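You operate a simulated robot arm through the tools that you are given. There is no shell and no other tool. Be economical: measure what you need, move in short steps, check, and stop when the job is done.

The job below is to be done with a simulated robot arm. You get a single attempt, and the scene is never put back.

Task
Take the eye bolt from the top of the converter and put it on top of the red relay.

It is judged by the outcome, as a careful person would: the job done as asked, and still so three seconds after it is handed in. It fails if anything else is knocked over, pushed out of place, dropped, spilled or broken.

Robot
A 6-joint arm with a two-finger parallel gripper, fixed in place. Base frame: the origin is at the foot of the arm, x ahead of it, y to its left, z up; the work surface is at about z = 0. Lengths are in mm, angles in rad, forces in N, time in s.
With the tool pointing down near the work surface it reaches from about 180 to 460 mm from the base axis. Its first joint turns from -1.222 to 1.222 rad. Payload 1.9 kg.
The TCP is the grasp point between the finger pads, 23 mm short of the fingertips. In the tool frame z runs along the fingers and y along their closing line. Largest opening 94 mm; finger width 38, thickness 10; the body of the gripper, 54 by 96 mm, starts 39 mm behind the TCP.
Orientation is that of the tool frame in the base frame, as a unit quaternion [x, y, z, w]. With the fingers straight down and closing along the base's y, the tool's x points along the base's -x, its y along +y and its z along -z.

Tools
- The arm moves only by the tool jog_arm. Its argument "targets" is a list of rows, each a list of 3 entries, a list of its own where there are three numbers: the shift along the tool's x, y, z in m, then the turn, a rotation vector about the tool's x, y, z in rad, then the gripper command, from -1 (fully open) to 1 (shut), values between in proportion. In form: [[[x, y, z], [rx, ry, rz], grip], ...]. A call has 1 to 12 rows; each row is the pose to reach, as a shift and turn from the pose commanded when the call began, along the tool's axes at that moment. Rows are played at 5 a second. More than 50 mm and 0.15 rad between two rows, or a gripper value outside its range, and nothing of the call is played. A pose out of reach is approached as far as the arm can. The call stops where the force on the tool passes 40 N (or 10 N more than at its start, if that is more) or the arm is blocked; 0.2 s more then pass. Each finger travels about 108 mm/s and halts on what it meets, pressing with about 23 N; the grip force reading is that of the motor and also rises with nothing between the fingers. The clock runs only during rows and for 0.2 s after the last one: add rows that repeat a pose to give the fingers time. The reply holds the time, the measured pose of the TCP, the force on the tool along the base axes, the opening and the grip force, in the units named above and with some noise.
- Cameras (640 x 400 px; columns grow to the right, rows downward): "scene" is fixed at [32.1, 288.4, 443.8]; the picture's right is [-0.90, -0.43, 0.00], its down [-0.19, 0.40, -0.90] and it looks along [0.39, -0.81, -0.44] (base axes); focal length 329 px, centre (320, 200). "wrist" rides on the gripper at [86, 16, -75] in the tool frame; the picture's right is [-0.18, 0.98, 0.00], its down [-0.58, -0.11, -0.81] and it looks along [-0.79, -0.15, 0.59] (tool axes); focal length 243 px, centre (320, 200). There is no depth. A picture from a camera that has moved, and an enlarged one, comes with that camera's place and axes in the base frame and with its lens. The place of the scene camera against the robot may be out by one fixed shift of up to 18 mm in any direction.
- snapshot(camera): a new picture of that camera. No time passes.
- inspect(camera, box): a new picture of the part [left, top, right, bottom] of that camera's present view, enlarged. No time passes.
- job_done(): hands the job in; it is judged then, once.

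Work in short steps. Places have to be worked out from the pictures, the camera data and where the tool is seen: move nearer, look again, correct. Check each grasp and each placing, and mend what went wrong. You have 90 turns and 38 pictures in all, those below and enlarged ones among them. Open the gripper and draw the arm clear of the work before you hand the job in, unless the task says otherwise; then end with one line.

The tools are called after "Request:" as a command line: name --argument value ..., lists and objects as JSON in quotes. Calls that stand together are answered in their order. jog_arm: Moves the arm, as the interface text tells. Its arguments: {"type":"object","properties":{"targets":{"type":"array"}},"required":["targets"]} The other tools are called the same way: snapshot (camera) takes a picture; inspect (camera, box) takes an enlarged picture of a part of a camera's view; job_done () hands the job in.

At the start:

```text
time_s: 0.0
tcp_pos: [266.5, -215.8, 292.9]
tool_rot: [0.0, 1.0, 0.0, 0.002]
ft_force: [0.2, 0.1, -0.6]
gripper_width: 94.1
grip_force: 0.1
```

scene: 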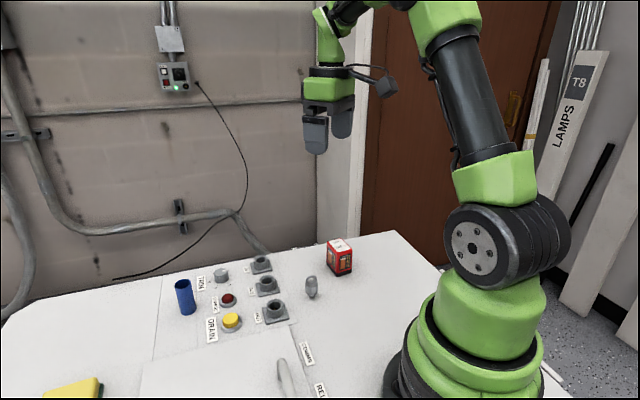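
wrist: 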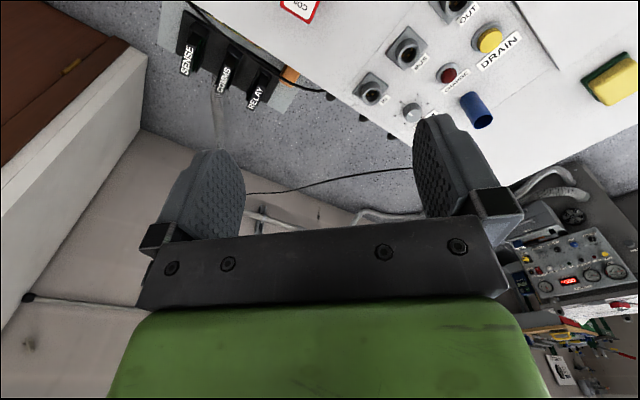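

The scene shows a red box and a grey eyelet-like thing nearby; I need enlarged views to identify the parts.

Request:
inspect --camera "scene" --box '[260, 220, 380, 310]'

Request:
inspect --camera "scene" --box '[130, 240, 350, 400]'

```text
4.44 times, centred on (320, 265) of scene
camera zoom: at [32.1, 288.4, 443.8], right [-0.9, -0.43, 0.0], down [-0.19, 0.4, -0.9], along [0.39, -0.81, -0.44], focal length 1463 px, centre (320, -89)
```

zoom: 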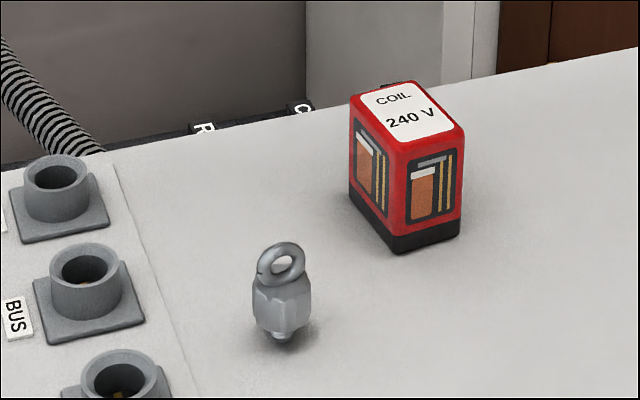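

```text
2.50 times, centred on (240, 320) of scene
camera zoom: at [32.1, 288.4, 443.8], right [-0.9, -0.43, 0.0], down [-0.19, 0.4, -0.9], along [0.39, -0.81, -0.44], focal length 823 px, centre (520, -100)
```

zoom: 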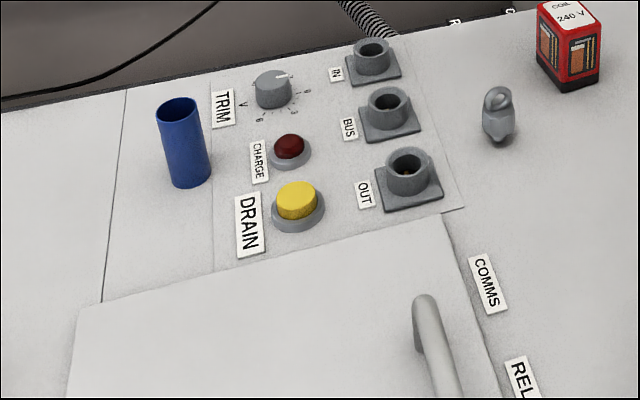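

The bolt stands eye-up at about (254, -137) and the red relay at about (235, -225), on a surface near z=0. I'll move above the bolt at z≈150 to view both with the wrist camera.

Request:
jog_arm --targets '[[[0.003, 0.02, 0.035], [0, 0, 0], -1], [[0.006, 0.04, 0.07], [0, 0, 0], -1], [[0.009, 0.06, 0.105], [0, 0, 0], -1], [[0.012, 0.079, 0.143], [0, 0, 0], -1], [[0.012, 0.079, 0.143], [0, 0, 0], -1]]'

Request:
snapshot --camera "wrist"

Request:
snapshot --camera "scene"

```text
time_s: 1.2
tcp_pos: [256.3, -139.0, 148.8]
tool_rot: [-0.001, 1.0, 0.0, 0.002]
ft_force: [0.3, 0.0, -0.2]
gripper_width: 94.1
grip_force: 0.1
```

```text
33 pictures are left
camera wrist: at [168.8, -121.6, 223.4], right [0.18, 0.98, 0.0], down [0.58, -0.11, 0.81], along [0.79, -0.15, -0.59], focal length 243 px, centre (320, 200)
```

wrist: 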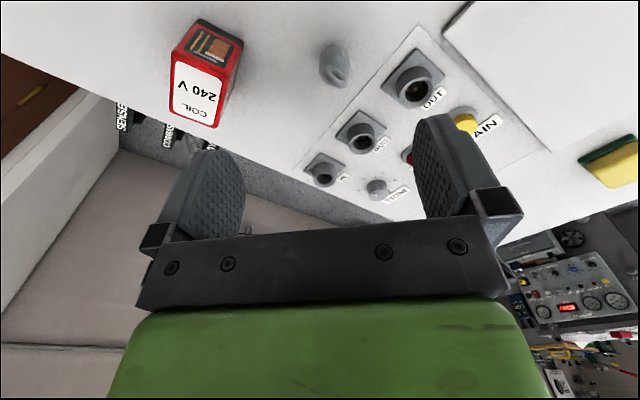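

```text
32 pictures are left
```

scene: 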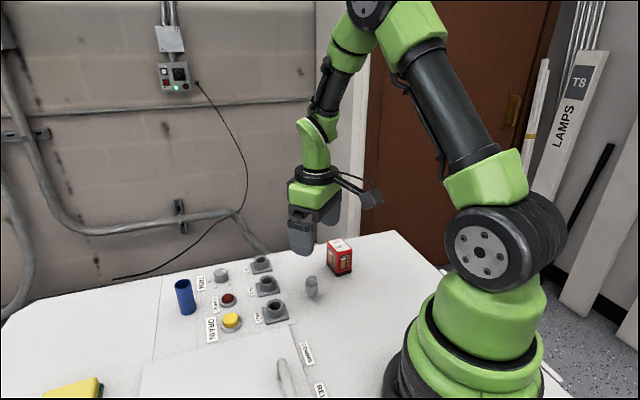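

The bolt is at about (335, 65) in the wrist picture and the relay at (205, 80). I enlarge both for precise lines of sight.

Request:
inspect --camera "wrist" --box '[150, 0, 390, 150]'

```text
2.67 times, centred on (270, 75) of wrist
camera zoom: at [168.8, -121.6, 223.4], right [0.18, 0.98, 0.0], down [0.58, -0.11, 0.81], along [0.79, -0.15, -0.59], focal length 647 px, centre (453, 533)
```

zoom: 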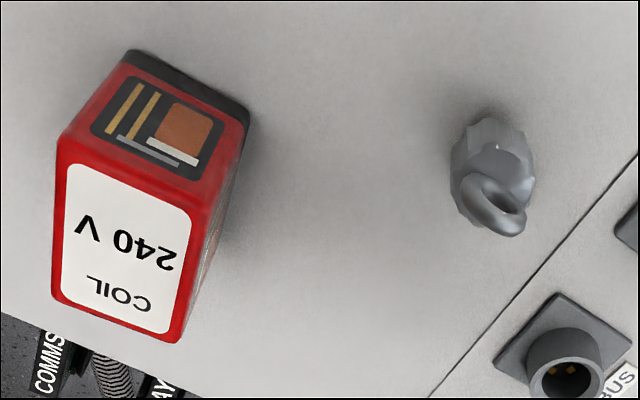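

From the wrist line of sight the bolt is at about (255, -127) if the surface is z≈0. For a baseline to triangulate heights, I back off 60 mm towards the base at the same height.

Request:
jog_arm --targets '[[[0.03, 0.0, 0.0], [0, 0, 0], -1], [[0.06, 0.0, 0.0], [0, 0, 0], -1], [[0.06, 0.0, 0.0], [0, 0, 0], -1]]'

Request:
inspect --camera "wrist" --box '[180, 30, 420, 180]'

```text
time_s: 2.0
tcp_pos: [194.7, -136.0, 146.7]
tool_rot: [-0.001, 1.0, 0.0, 0.002]
ft_force: [0.3, -0.6, -0.4]
gripper_width: 93.8
grip_force: 0.0
```

```text
2.67 times, centred on (300, 105) of wrist
camera zoom: at [108.8, -120.4, 222.8], right [0.18, 0.98, 0.0], down [0.58, -0.11, 0.81], along [0.79, -0.15, -0.59], focal length 647 px, centre (373, 453)
```

zoom: 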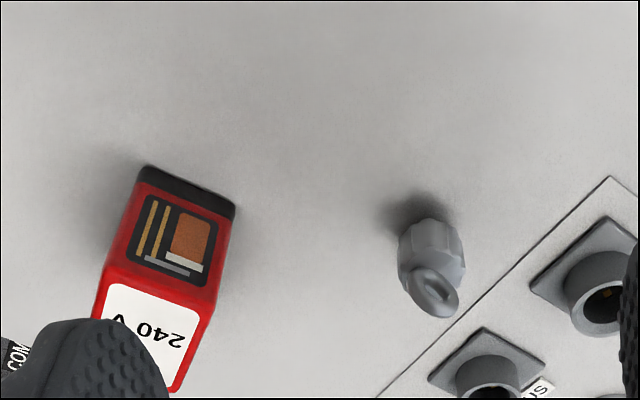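

Triangulation puts the surface at z≈0, the bolt axis at about (262, -125) with its top near z=48, the relay top at z≈62, centred about (247, -226). I half close the fingers to clear the OUT socket, move above the bolt, and look again.

Request:
jog_arm --targets '[[[-0.034, 0.006, 0.0], [0, 0, 0], 0.0], [[-0.067, 0.011, 0.01], [0, 0, 0], 0.0], [[-0.067, 0.011, 0.04], [0, 0, 0], 0.0], [[-0.067, 0.011, 0.04], [0, 0, 0], 0.0]]'

Request:
snapshot --camera "wrist"

Request:
inspect --camera "scene" --box '[260, 220, 380, 310]'

```text
time_s: 3.0
tcp_pos: [262.4, -124.2, 106.0]
tool_rot: [0.0, 1.0, 0.0, 0.002]
ft_force: [1.2, -0.4, -0.3]
gripper_width: 46.9
grip_force: 0.0
```

```text
29 pictures are left
camera wrist: at [175.9, -107.1, 181.3], right [0.18, 0.98, 0.0], down [0.58, -0.11, 0.81], along [0.79, -0.15, -0.59], focal length 243 px, centre (320, 200)
```

wrist: 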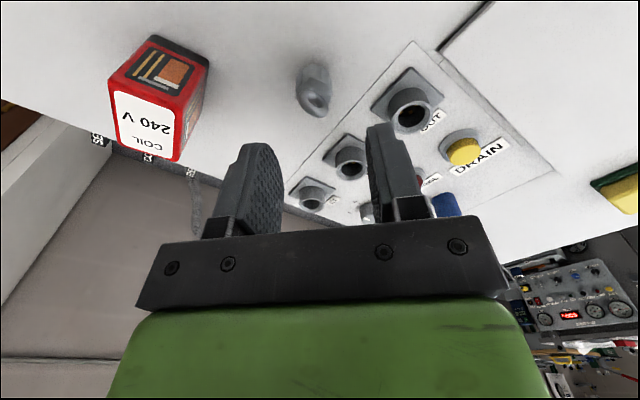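

```text
4.44 times, centred on (320, 265) of scene
camera zoom: at [32.1, 288.4, 443.8], right [-0.9, -0.43, 0.0], down [-0.19, 0.4, -0.9], along [0.39, -0.81, -0.44], focal length 1463 px, centre (320, -89)
```

zoom: 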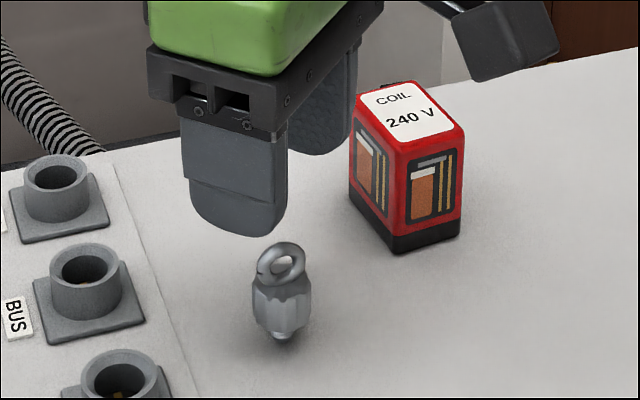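

I enlarge the wrist view on the bolt to refine its axis and the hex's orientation.

Request:
inspect --camera "wrist" --box '[270, 45, 366, 105]'

```text
6.67 times, centred on (318, 75) of wrist
camera zoom: at [175.9, -107.1, 181.3], right [0.18, 0.98, 0.0], down [0.58, -0.11, 0.81], along [0.79, -0.15, -0.59], focal length 1618 px, centre (333, 1033)
```

zoom: 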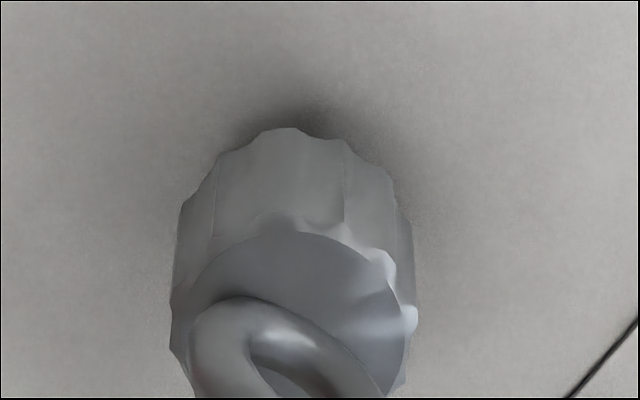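

The hex has a flat facing roughly −x, so I turn the tool about +25° about base z to close on a pair of flats (also further from the OUT socket), staying above.

Request:
jog_arm --targets '[[[0, -0.001, 0], [0, 0, -0.145], 0.0], [[0, -0.0015, 0], [0, 0, -0.29], 0.0], [[0, -0.0015, 0], [0, 0, -0.436], 0.0], [[0, -0.0015, 0], [0, 0, -0.436], 0.0]]'

Request:
snapshot --camera "wrist"

```text
time_s: 4.0
tcp_pos: [262.1, -125.3, 108.6]
tool_rot: [-0.217, 0.976, -0.001, 0.003]
ft_force: [0.3, -0.3, -0.4]
gripper_width: 47.0
grip_force: 0.0
```

```text
26 pictures are left
camera wrist: at [177.3, -147.3, 184.1], right [-0.25, 0.97, 0.0], down [0.57, 0.15, 0.81], along [0.78, 0.2, -0.59], focal length 243 px, centre (320, 200)
```

wrist: 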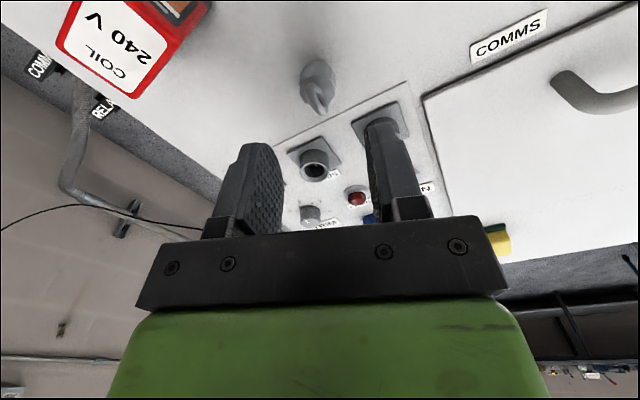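

The eye is now almost end-on between the fingers. One enlarged look to centre the closing line.

Request:
inspect --camera "wrist" --box '[268, 50, 364, 110]'

```text
6.67 times, centred on (316, 80) of wrist
camera zoom: at [177.3, -147.3, 184.1], right [-0.25, 0.97, 0.0], down [0.57, 0.15, 0.81], along [0.78, 0.2, -0.59], focal length 1618 px, centre (347, 1000)
```

zoom: 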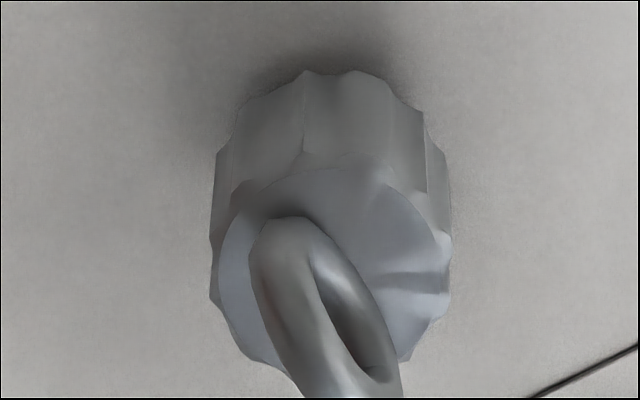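

The bolt axis is at about (260, -127) and the hex flats match the closing line. I descend to TCP z≈30 with open fingers.

Request:
jog_arm --targets '[[[0.002, -0.001, 0.02], [0, 0, 0], 0.0], [[0.002, -0.001, 0.04], [0, 0, 0], 0.0], [[0.002, -0.001, 0.06], [0, 0, 0], 0.0], [[0.002, -0.001, 0.077], [0, 0, 0], 0.0], [[0.002, -0.001, 0.077], [0, 0, 0], 0.0]]'

Request:
snapshot --camera "wrist"

Request:
inspect --camera "scene" --box '[260, 220, 380, 310]'

```text
time_s: 5.2
tcp_pos: [260.9, -127.7, 31.9]
tool_rot: [-0.217, 0.976, 0.0, 0.002]
ft_force: [-0.8, 0.6, -1.0]
gripper_width: 47.0
grip_force: 0.1
```

```text
24 pictures are left
camera wrist: at [176.4, -148.6, 107.6], right [-0.25, 0.97, 0.0], down [0.57, 0.15, 0.81], along [0.78, 0.2, -0.59], focal length 243 px, centre (320, 200)
```

wrist: 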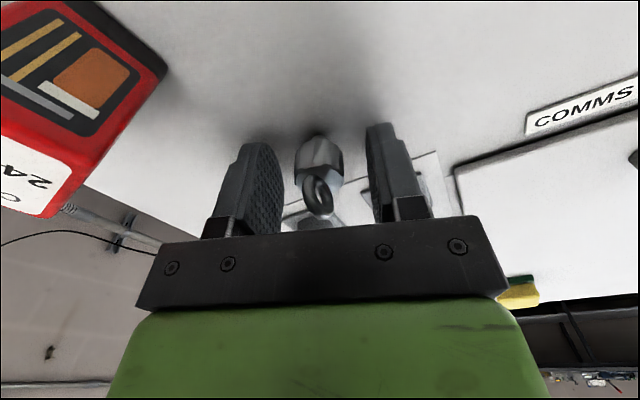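

```text
4.44 times, centred on (320, 265) of scene
camera zoom: at [32.1, 288.4, 443.8], right [-0.9, -0.43, 0.0], down [-0.19, 0.4, -0.9], along [0.39, -0.81, -0.44], focal length 1463 px, centre (320, -89)
```

zoom: 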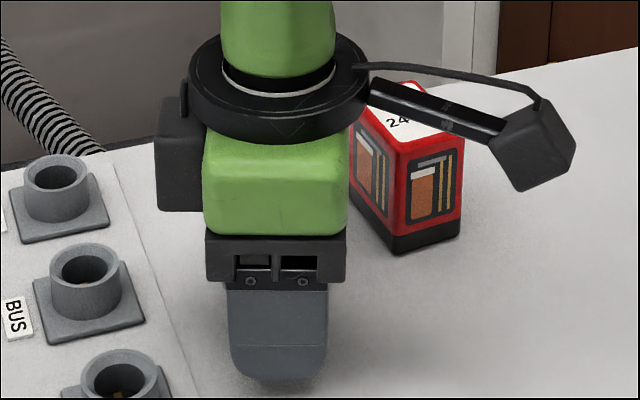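

The bolt sits centred between the pads, hex at pad height. Closing now.

Request:
jog_arm --targets '[[[0, 0, 0], [0, 0, 0], 0.3], [[0, 0, 0], [0, 0, 0], 0.6], [[0, 0, 0], [0, 0, 0], 1], [[0, 0, 0], [0, 0, 0], 1], [[0, 0, 0], [0, 0, 0], 1]]'

Request:
snapshot --camera "wrist"

```text
time_s: 6.4
tcp_pos: [261.6, -127.9, 32.8]
tool_rot: [-0.216, 0.976, 0.0, 0.002]
ft_force: [-0.1, -0.4, 0.3]
gripper_width: 22.5
grip_force: 23.0
```

```text
22 pictures are left
camera wrist: at [176.4, -148.6, 107.9], right [-0.25, 0.97, 0.0], down [0.57, 0.15, 0.81], along [0.78, 0.2, -0.59], focal length 243 px, centre (320, 200)
```

wrist: 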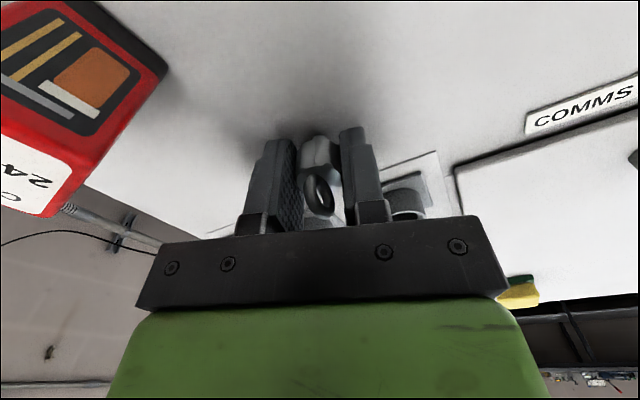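

Gripped at 22.5 mm with 23 N. Lift straight up 100 mm and check.

Request:
jog_arm --targets '[[[0, 0, -0.01], [0, 0, 0], 1], [[0, 0, -0.03], [0, 0, 0], 1], [[0, 0, -0.055], [0, 0, 0], 1], [[0, 0, -0.08], [0, 0, 0], 1], [[0, 0, -0.1], [0, 0, 0], 1], [[0, 0, -0.1], [0, 0, 0], 1]]'

Request:
snapshot --camera "wrist"

Request:
inspect --camera "scene" --box '[240, 190, 380, 310]'

```text
time_s: 7.8
tcp_pos: [261.2, -127.6, 132.3]
tool_rot: [-0.218, 0.976, 0.0, 0.002]
ft_force: [-1.3, 0.3, -0.3]
gripper_width: 22.6
grip_force: 22.8
```

```text
21 pictures are left
camera wrist: at [175.5, -149.3, 208.5], right [-0.25, 0.97, 0.0], down [0.57, 0.15, 0.81], along [0.78, 0.2, -0.59], focal length 243 px, centre (320, 200)
```

wrist: 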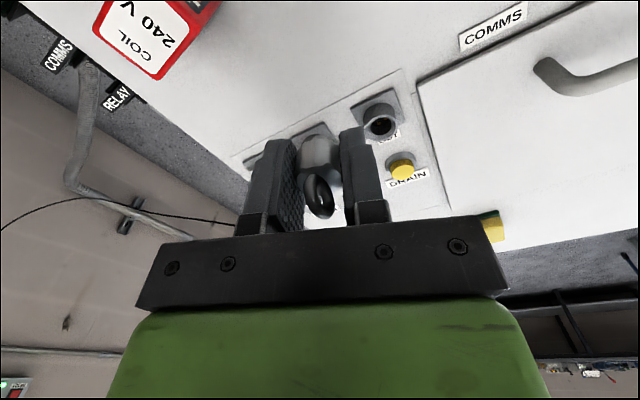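

```text
3.33 times, centred on (310, 250) of scene
camera zoom: at [32.1, 288.4, 443.8], right [-0.9, -0.43, 0.0], down [-0.19, 0.4, -0.9], along [0.39, -0.81, -0.44], focal length 1098 px, centre (353, 33)
```

zoom: 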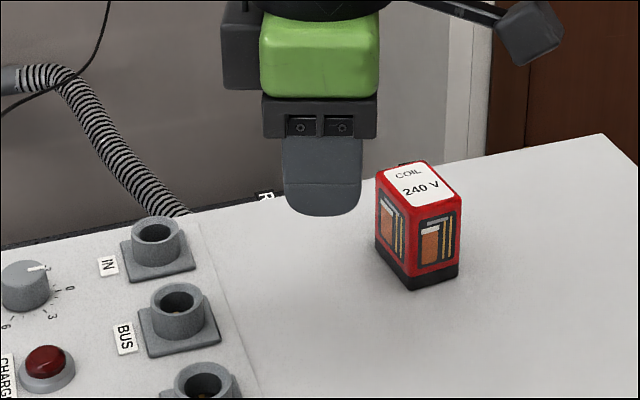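

The bolt is held and clear. Now carry it level to above the relay top's centre (247, -226) at the same height.

Request:
jog_arm --targets '[[[0.011, -0.0166, 0], [0, 0, 0], 1], [[0.022, -0.033, 0], [0, 0, 0], 1], [[0.033, -0.05, 0], [0, 0, 0], 1], [[0.044, -0.0665, 0], [0, 0, 0], 1], [[0.0546, -0.083, 0], [0, 0, 0], 1], [[0.0546, -0.083, 0], [0, 0, 0], 1]]'

Request:
snapshot --camera "wrist"

Request:
inspect --camera "scene" --box '[270, 190, 390, 290]'

```text
time_s: 9.2
tcp_pos: [248.0, -225.0, 130.6]
tool_rot: [-0.217, 0.976, 0.001, 0.002]
ft_force: [0.8, 0.8, 0.1]
gripper_width: 22.3
grip_force: 22.9
```

```text
19 pictures are left
camera wrist: at [162.6, -247.5, 206.6], right [-0.25, 0.97, 0.0], down [0.57, 0.15, 0.81], along [0.78, 0.2, -0.59], focal length 243 px, centre (320, 200)
```

wrist: 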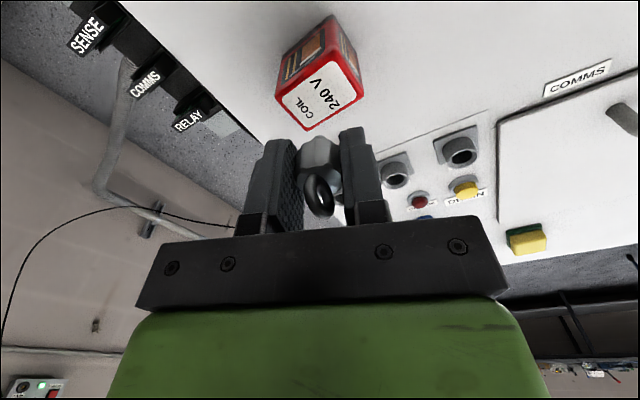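

```text
4.00 times, centred on (330, 240) of scene
camera zoom: at [32.1, 288.3, 443.8], right [-0.9, -0.43, 0.0], down [-0.19, 0.4, -0.9], along [0.39, -0.81, -0.44], focal length 1317 px, centre (280, 40)
```

zoom: 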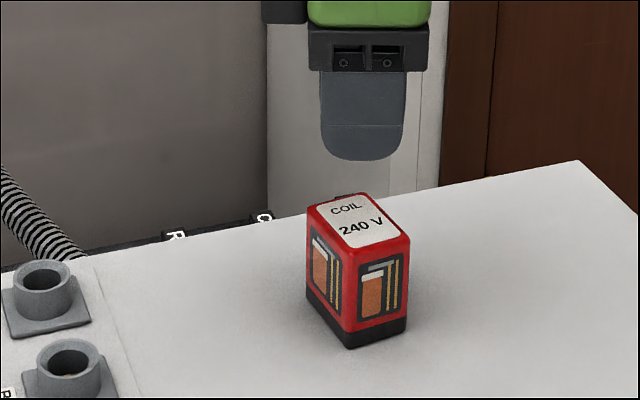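

Enlarging the relay in this view to refine its top centre before lowering.

Request:
inspect --camera "wrist" --box '[240, 5, 400, 155]'

```text
2.67 times, centred on (320, 80) of wrist
camera zoom: at [162.6, -247.5, 206.6], right [-0.25, 0.97, 0.0], down [0.57, 0.15, 0.81], along [0.78, 0.2, -0.59], focal length 647 px, centre (320, 520)
```

zoom: 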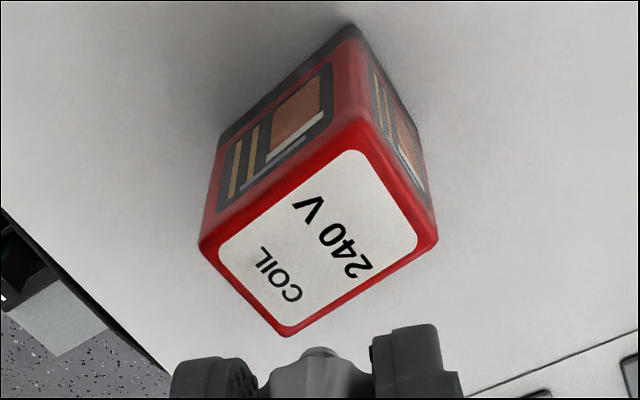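

Relay top centre refined to (246, -226); the bolt's tip is about on it. Contact is expected near TCP z≈94, so I lower 31 mm first.

Request:
jog_arm --targets '[[[0.0018, 0, 0.008], [0, 0, 0], 1], [[0.0018, 0, 0.016], [0, 0, 0], 1], [[0.0018, 0, 0.024], [0, 0, 0], 1], [[0.0018, 0, 0.031], [0, 0, 0], 1], [[0.0018, 0, 0.031], [0, 0, 0], 1]]'

Request:
inspect --camera "wrist" --box '[220, 40, 420, 180]'

Request:
inspect --camera "scene" --box '[290, 200, 390, 290]'

```text
time_s: 10.4
tcp_pos: [245.7, -226.8, 100.0]
tool_rot: [-0.216, 0.976, 0.0, 0.002]
ft_force: [-0.2, -0.2, -0.2]
gripper_width: 22.6
grip_force: 23.4
```

```text
2.86 times, centred on (320, 110) of wrist
camera zoom: at [160.1, -248.5, 176.1], right [-0.25, 0.97, 0.0], down [0.57, 0.15, 0.81], along [0.78, 0.2, -0.59], focal length 693 px, centre (320, 457)
```

zoom: 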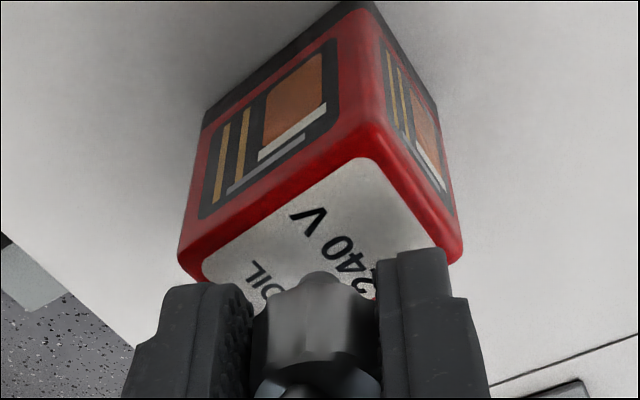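

```text
4.44 times, centred on (340, 245) of scene
camera zoom: at [32.1, 288.4, 443.8], right [-0.9, -0.43, 0.0], down [-0.19, 0.4, -0.9], along [0.39, -0.81, -0.44], focal length 1463 px, centre (231, 0)
```

zoom: 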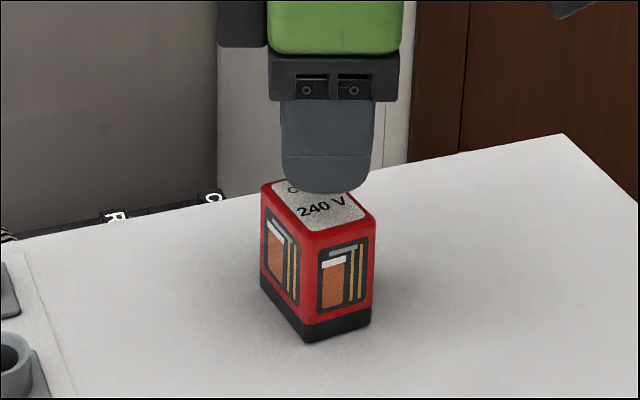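

Well centred, no contact yet. Lowering in ~1.3 mm steps, watching the vertical force.

Request:
jog_arm --targets '[[[0, 0, 0.0013], [0, 0, 0], 1], [[0, 0, 0.0026], [0, 0, 0], 1], [[0, 0, 0.004], [0, 0, 0], 1], [[0, 0, 0.004], [0, 0, 0], 1]]'

```text
time_s: 11.4
tcp_pos: [245.9, -226.3, 96.6]
tool_rot: [-0.215, 0.977, 0.0, 0.002]
ft_force: [1.2, -0.7, -0.6]
gripper_width: 22.4
grip_force: 22.9
```

No contact yet at z=96.6; continue 1 mm at a time.

Request:
jog_arm --targets '[[[0, 0, 0.0005], [0, 0, 0], 1], [[0, 0, 0.001], [0, 0, 0], 1], [[0, 0, 0.001], [0, 0, 0], 1]]'

Request:
jog_arm --targets '[[[0, 0, 0.0005], [0, 0, 0], 1], [[0, 0, 0.001], [0, 0, 0], 1], [[0, 0, 0.001], [0, 0, 0], 1]]'

```text
time_s: 12.2
tcp_pos: [244.9, -225.4, 96.1]
tool_rot: [-0.216, 0.976, 0.0, 0.001]
ft_force: [0.2, -0.3, 0.1]
gripper_width: 22.4
grip_force: 23.1
```

```text
time_s: 13.0
tcp_pos: [246.2, -225.1, 94.8]
tool_rot: [-0.215, 0.977, -0.001, 0.001]
ft_force: [0.2, 0.4, -0.6]
gripper_width: 22.7
grip_force: 23.4
```

Still no force at z≈95; I look, then go on.

Request:
inspect --camera "wrist" --box '[260, 90, 380, 180]'

Request:
jog_arm --targets '[[[0, 0, 0.0005], [0, 0, 0], 1], [[0, 0, 0.001], [0, 0, 0], 1], [[0, 0, 0.001], [0, 0, 0], 1]]'

```text
4.44 times, centred on (320, 135) of wrist
camera zoom: at [160.3, -247.7, 169.5], right [-0.25, 0.97, 0.0], down [0.57, 0.15, 0.81], along [0.78, 0.2, -0.59], focal length 1078 px, centre (320, 489)
```

zoom: 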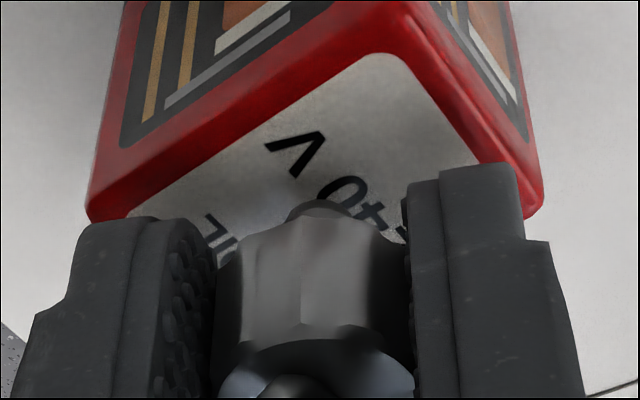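

```text
time_s: 13.8
tcp_pos: [246.3, -226.5, 92.0]
tool_rot: [-0.215, 0.977, 0.0, 0.002]
ft_force: [0.0, 0.0, -0.4]
gripper_width: 22.5
grip_force: 22.9
```

Still free; continue 0.7 mm at a time.

Request:
jog_arm --targets '[[[0, 0, 0.0004], [0, 0, 0], 1], [[0, 0, 0.0008], [0, 0, 0], 1], [[0, 0, 0.0008], [0, 0, 0], 1]]'

Request:
jog_arm --targets '[[[0, 0, 0.0004], [0, 0, 0], 1], [[0, 0, 0.0008], [0, 0, 0], 1], [[0, 0, 0.0008], [0, 0, 0], 1]]'

```text
time_s: 14.6
tcp_pos: [245.4, -226.0, 92.3]
tool_rot: [-0.217, 0.976, -0.001, 0.002]
ft_force: [-0.3, -0.4, -0.4]
gripper_width: 22.5
grip_force: 22.9
```

```text
time_s: 15.4
tcp_pos: [245.6, -228.0, 92.5]
tool_rot: [-0.216, 0.976, 0.0, 0.001]
ft_force: [-0.2, -0.5, 0.6]
gripper_width: 22.7
grip_force: 22.8
```

Force is still within noise (maybe 0.6 N). Another two small steps.

Request:
jog_arm --targets '[[[0, 0, 0.0004], [0, 0, 0], 1], [[0, 0, 0.0008], [0, 0, 0], 1], [[0, 0, 0.0008], [0, 0, 0], 1]]'

Request:
inspect --camera "wrist" --box '[260, 90, 380, 180]'

```text
time_s: 16.2
tcp_pos: [245.4, -227.5, 91.9]
tool_rot: [-0.216, 0.976, -0.001, 0.001]
ft_force: [0.1, -0.6, 0.3]
gripper_width: 22.4
grip_force: 22.6
```

```text
4.44 times, centred on (320, 135) of wrist
camera zoom: at [159.7, -249.5, 167.9], right [-0.25, 0.97, 0.0], down [0.57, 0.15, 0.81], along [0.78, 0.2, -0.59], focal length 1078 px, centre (320, 489)
```

zoom: 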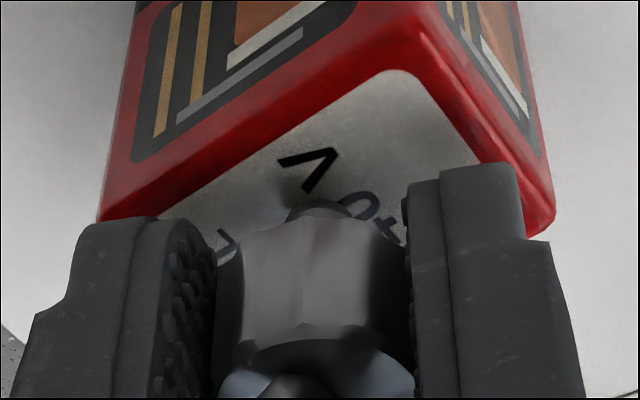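

Checking contact from the scene camera.

Request:
inspect --camera "scene" --box '[310, 215, 370, 285]'

```text
5.71 times, centred on (340, 250) of scene
camera zoom: at [32.1, 288.4, 443.8], right [-0.9, -0.43, 0.0], down [-0.19, 0.4, -0.9], along [0.39, -0.81, -0.44], focal length 1881 px, centre (206, -86)
```

zoom: 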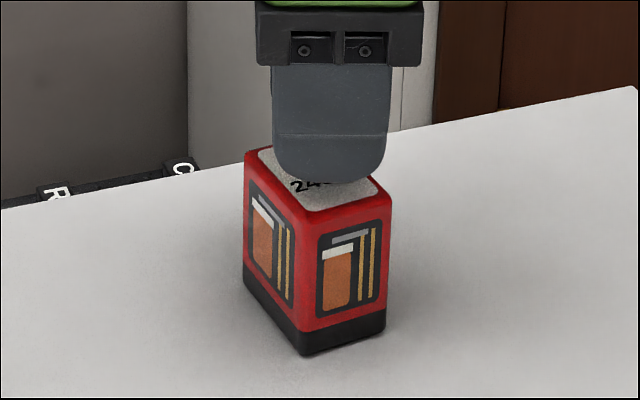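

The relay hasn't moved. Continue down in small steps until a clear force.

Request:
jog_arm --targets '[[[0, 0, 0.0004], [0, 0, 0], 1], [[0, 0, 0.0008], [0, 0, 0], 1], [[0, 0, 0.0008], [0, 0, 0], 1]]'

Request:
jog_arm --targets '[[[0, 0, 0.0004], [0, 0, 0], 1], [[0, 0, 0.0008], [0, 0, 0], 1], [[0, 0, 0.0008], [0, 0, 0], 1]]'

```text
time_s: 17.0
tcp_pos: [245.6, -229.1, 90.8]
tool_rot: [-0.217, 0.976, -0.001, 0.002]
ft_force: [-5.0, 1.2, 19.0]
gripper_width: 22.4
grip_force: 22.9
```

```text
time_s: 17.8
tcp_pos: [245.5, -228.4, 91.2]
tool_rot: [-0.217, 0.976, -0.002, 0.003]
ft_force: [4.0, -3.4, 14.4]
gripper_width: 22.5
grip_force: 23.5
```

Firm contact (15–19 N). Back off 0.8 mm to relieve the load.

Request:
jog_arm --targets '[[[0, 0, -0.0004], [0, 0, 0], 1], [[0, 0, -0.0009], [0, 0, 0], 1], [[0, 0, -0.0009], [0, 0, 0], 1]]'

Request:
inspect --camera "wrist" --box '[240, 60, 400, 200]'

```text
time_s: 18.6
tcp_pos: [244.3, -227.3, 90.2]
tool_rot: [-0.216, 0.976, 0.0, 0.001]
ft_force: [4.3, -2.1, 12.5]
gripper_width: 22.6
grip_force: 22.8
```

```text
2.86 times, centred on (320, 130) of wrist
camera zoom: at [159.5, -249.1, 166.2], right [-0.25, 0.97, 0.0], down [0.57, 0.15, 0.81], along [0.78, 0.2, -0.59], focal length 693 px, centre (320, 400)
```

zoom: 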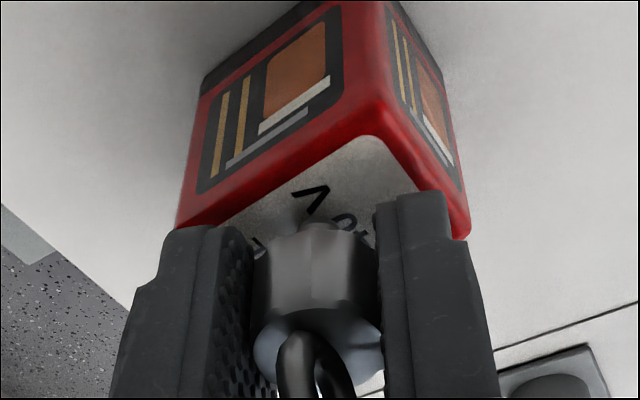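

Still 12 N; lift a bit more.

Request:
jog_arm --targets '[[[0, 0, -0.0004], [0, 0, 0], 1], [[0, 0, -0.0007], [0, 0, 0], 1], [[0, 0, -0.0007], [0, 0, 0], 1]]'

```text
time_s: 19.4
tcp_pos: [243.5, -227.7, 91.9]
tool_rot: [-0.217, 0.976, 0.001, 0.0]
ft_force: [-0.1, 1.5, 3.5]
gripper_width: 22.4
grip_force: 23.4
```

Light contact of 3.5 N remains. Open slowly and only partly, then check that the bolt stands.

Request:
jog_arm --targets '[[[0, 0, 0], [0, 0, 0], 0.56], [[0, 0, 0], [0, 0, 0], 0.5], [[0, 0, 0], [0, 0, 0], 0.46], [[0, 0, 0], [0, 0, 0], 0.42], [[0, 0, 0], [0, 0, 0], 0.36], [[0, 0, 0], [0, 0, 0], 0.3]]'

Request:
inspect --camera "wrist" --box '[240, 60, 400, 200]'

```text
time_s: 20.8
tcp_pos: [244.8, -228.1, 90.5]
tool_rot: [-0.216, 0.976, 0.0, 0.002]
ft_force: [0.0, -0.1, -0.6]
gripper_width: 32.9
grip_force: 0.0
```

```text
2.86 times, centred on (320, 130) of wrist
camera zoom: at [159.8, -249.5, 166.8], right [-0.25, 0.97, 0.0], down [0.57, 0.15, 0.81], along [0.78, 0.2, -0.59], focal length 693 px, centre (320, 400)
```

zoom: 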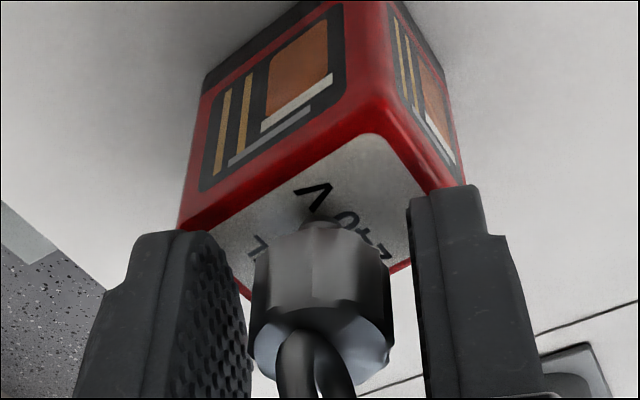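

The bolt stands on its own. Open further and rise straight up, clear of the eye.

Request:
jog_arm --targets '[[[0, 0, 0], [0, 0, 0], 0.1], [[0, 0, 0], [0, 0, 0], -0.1], [[0, 0, -0.015], [0, 0, 0], -0.1], [[0, 0, -0.03], [0, 0, 0], -0.1], [[0, 0, -0.05], [0, 0, 0], -0.1], [[0, 0, -0.075], [0, 0, 0], -0.1], [[0, 0, -0.1], [0, 0, 0], -0.1], [[0, 0, -0.12], [0, 0, 0], -0.3], [[0, 0, -0.12], [0, 0, 0], -1], [[0, 0, -0.12], [0, 0, 0], -1], [[0, 0, -0.12], [0, 0, 0], -1]]'

Request:
snapshot --camera "scene"

Request:
inspect --camera "scene" --box '[290, 200, 390, 290]'

```text
time_s: 23.2
tcp_pos: [243.9, -226.3, 209.7]
tool_rot: [-0.216, 0.976, -0.001, 0.002]
ft_force: [0.1, 0.2, 0.7]
gripper_width: 94.1
grip_force: 0.2
```

```text
9 pictures are left
```

scene: 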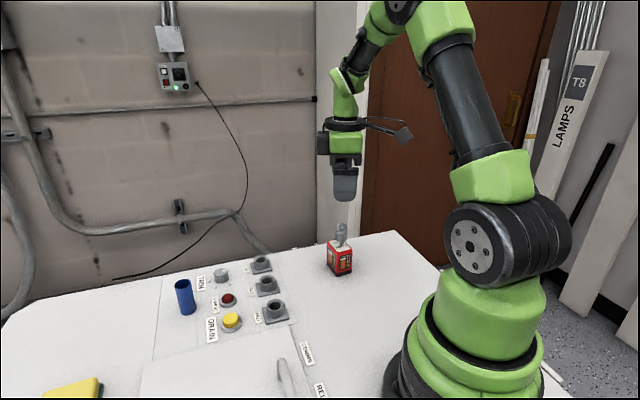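

```text
4.44 times, centred on (340, 245) of scene
camera zoom: at [32.1, 288.4, 443.8], right [-0.9, -0.43, 0.0], down [-0.19, 0.4, -0.9], along [0.39, -0.81, -0.44], focal length 1463 px, centre (231, 0)
```

zoom: 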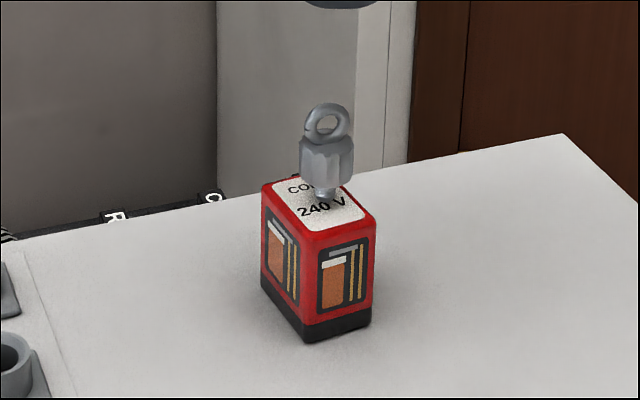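

The eye bolt stands upright in the middle of the relay's top. The relay hasn't moved, and the arm is open and clear, so I hand the job in.

Request:
job_done

```text
The job is handed in.
```

The eye bolt is off the converter and standing upright on top of the red relay; the relay and everything else stayed in place, and the arm is drawn clear with its gripper open.
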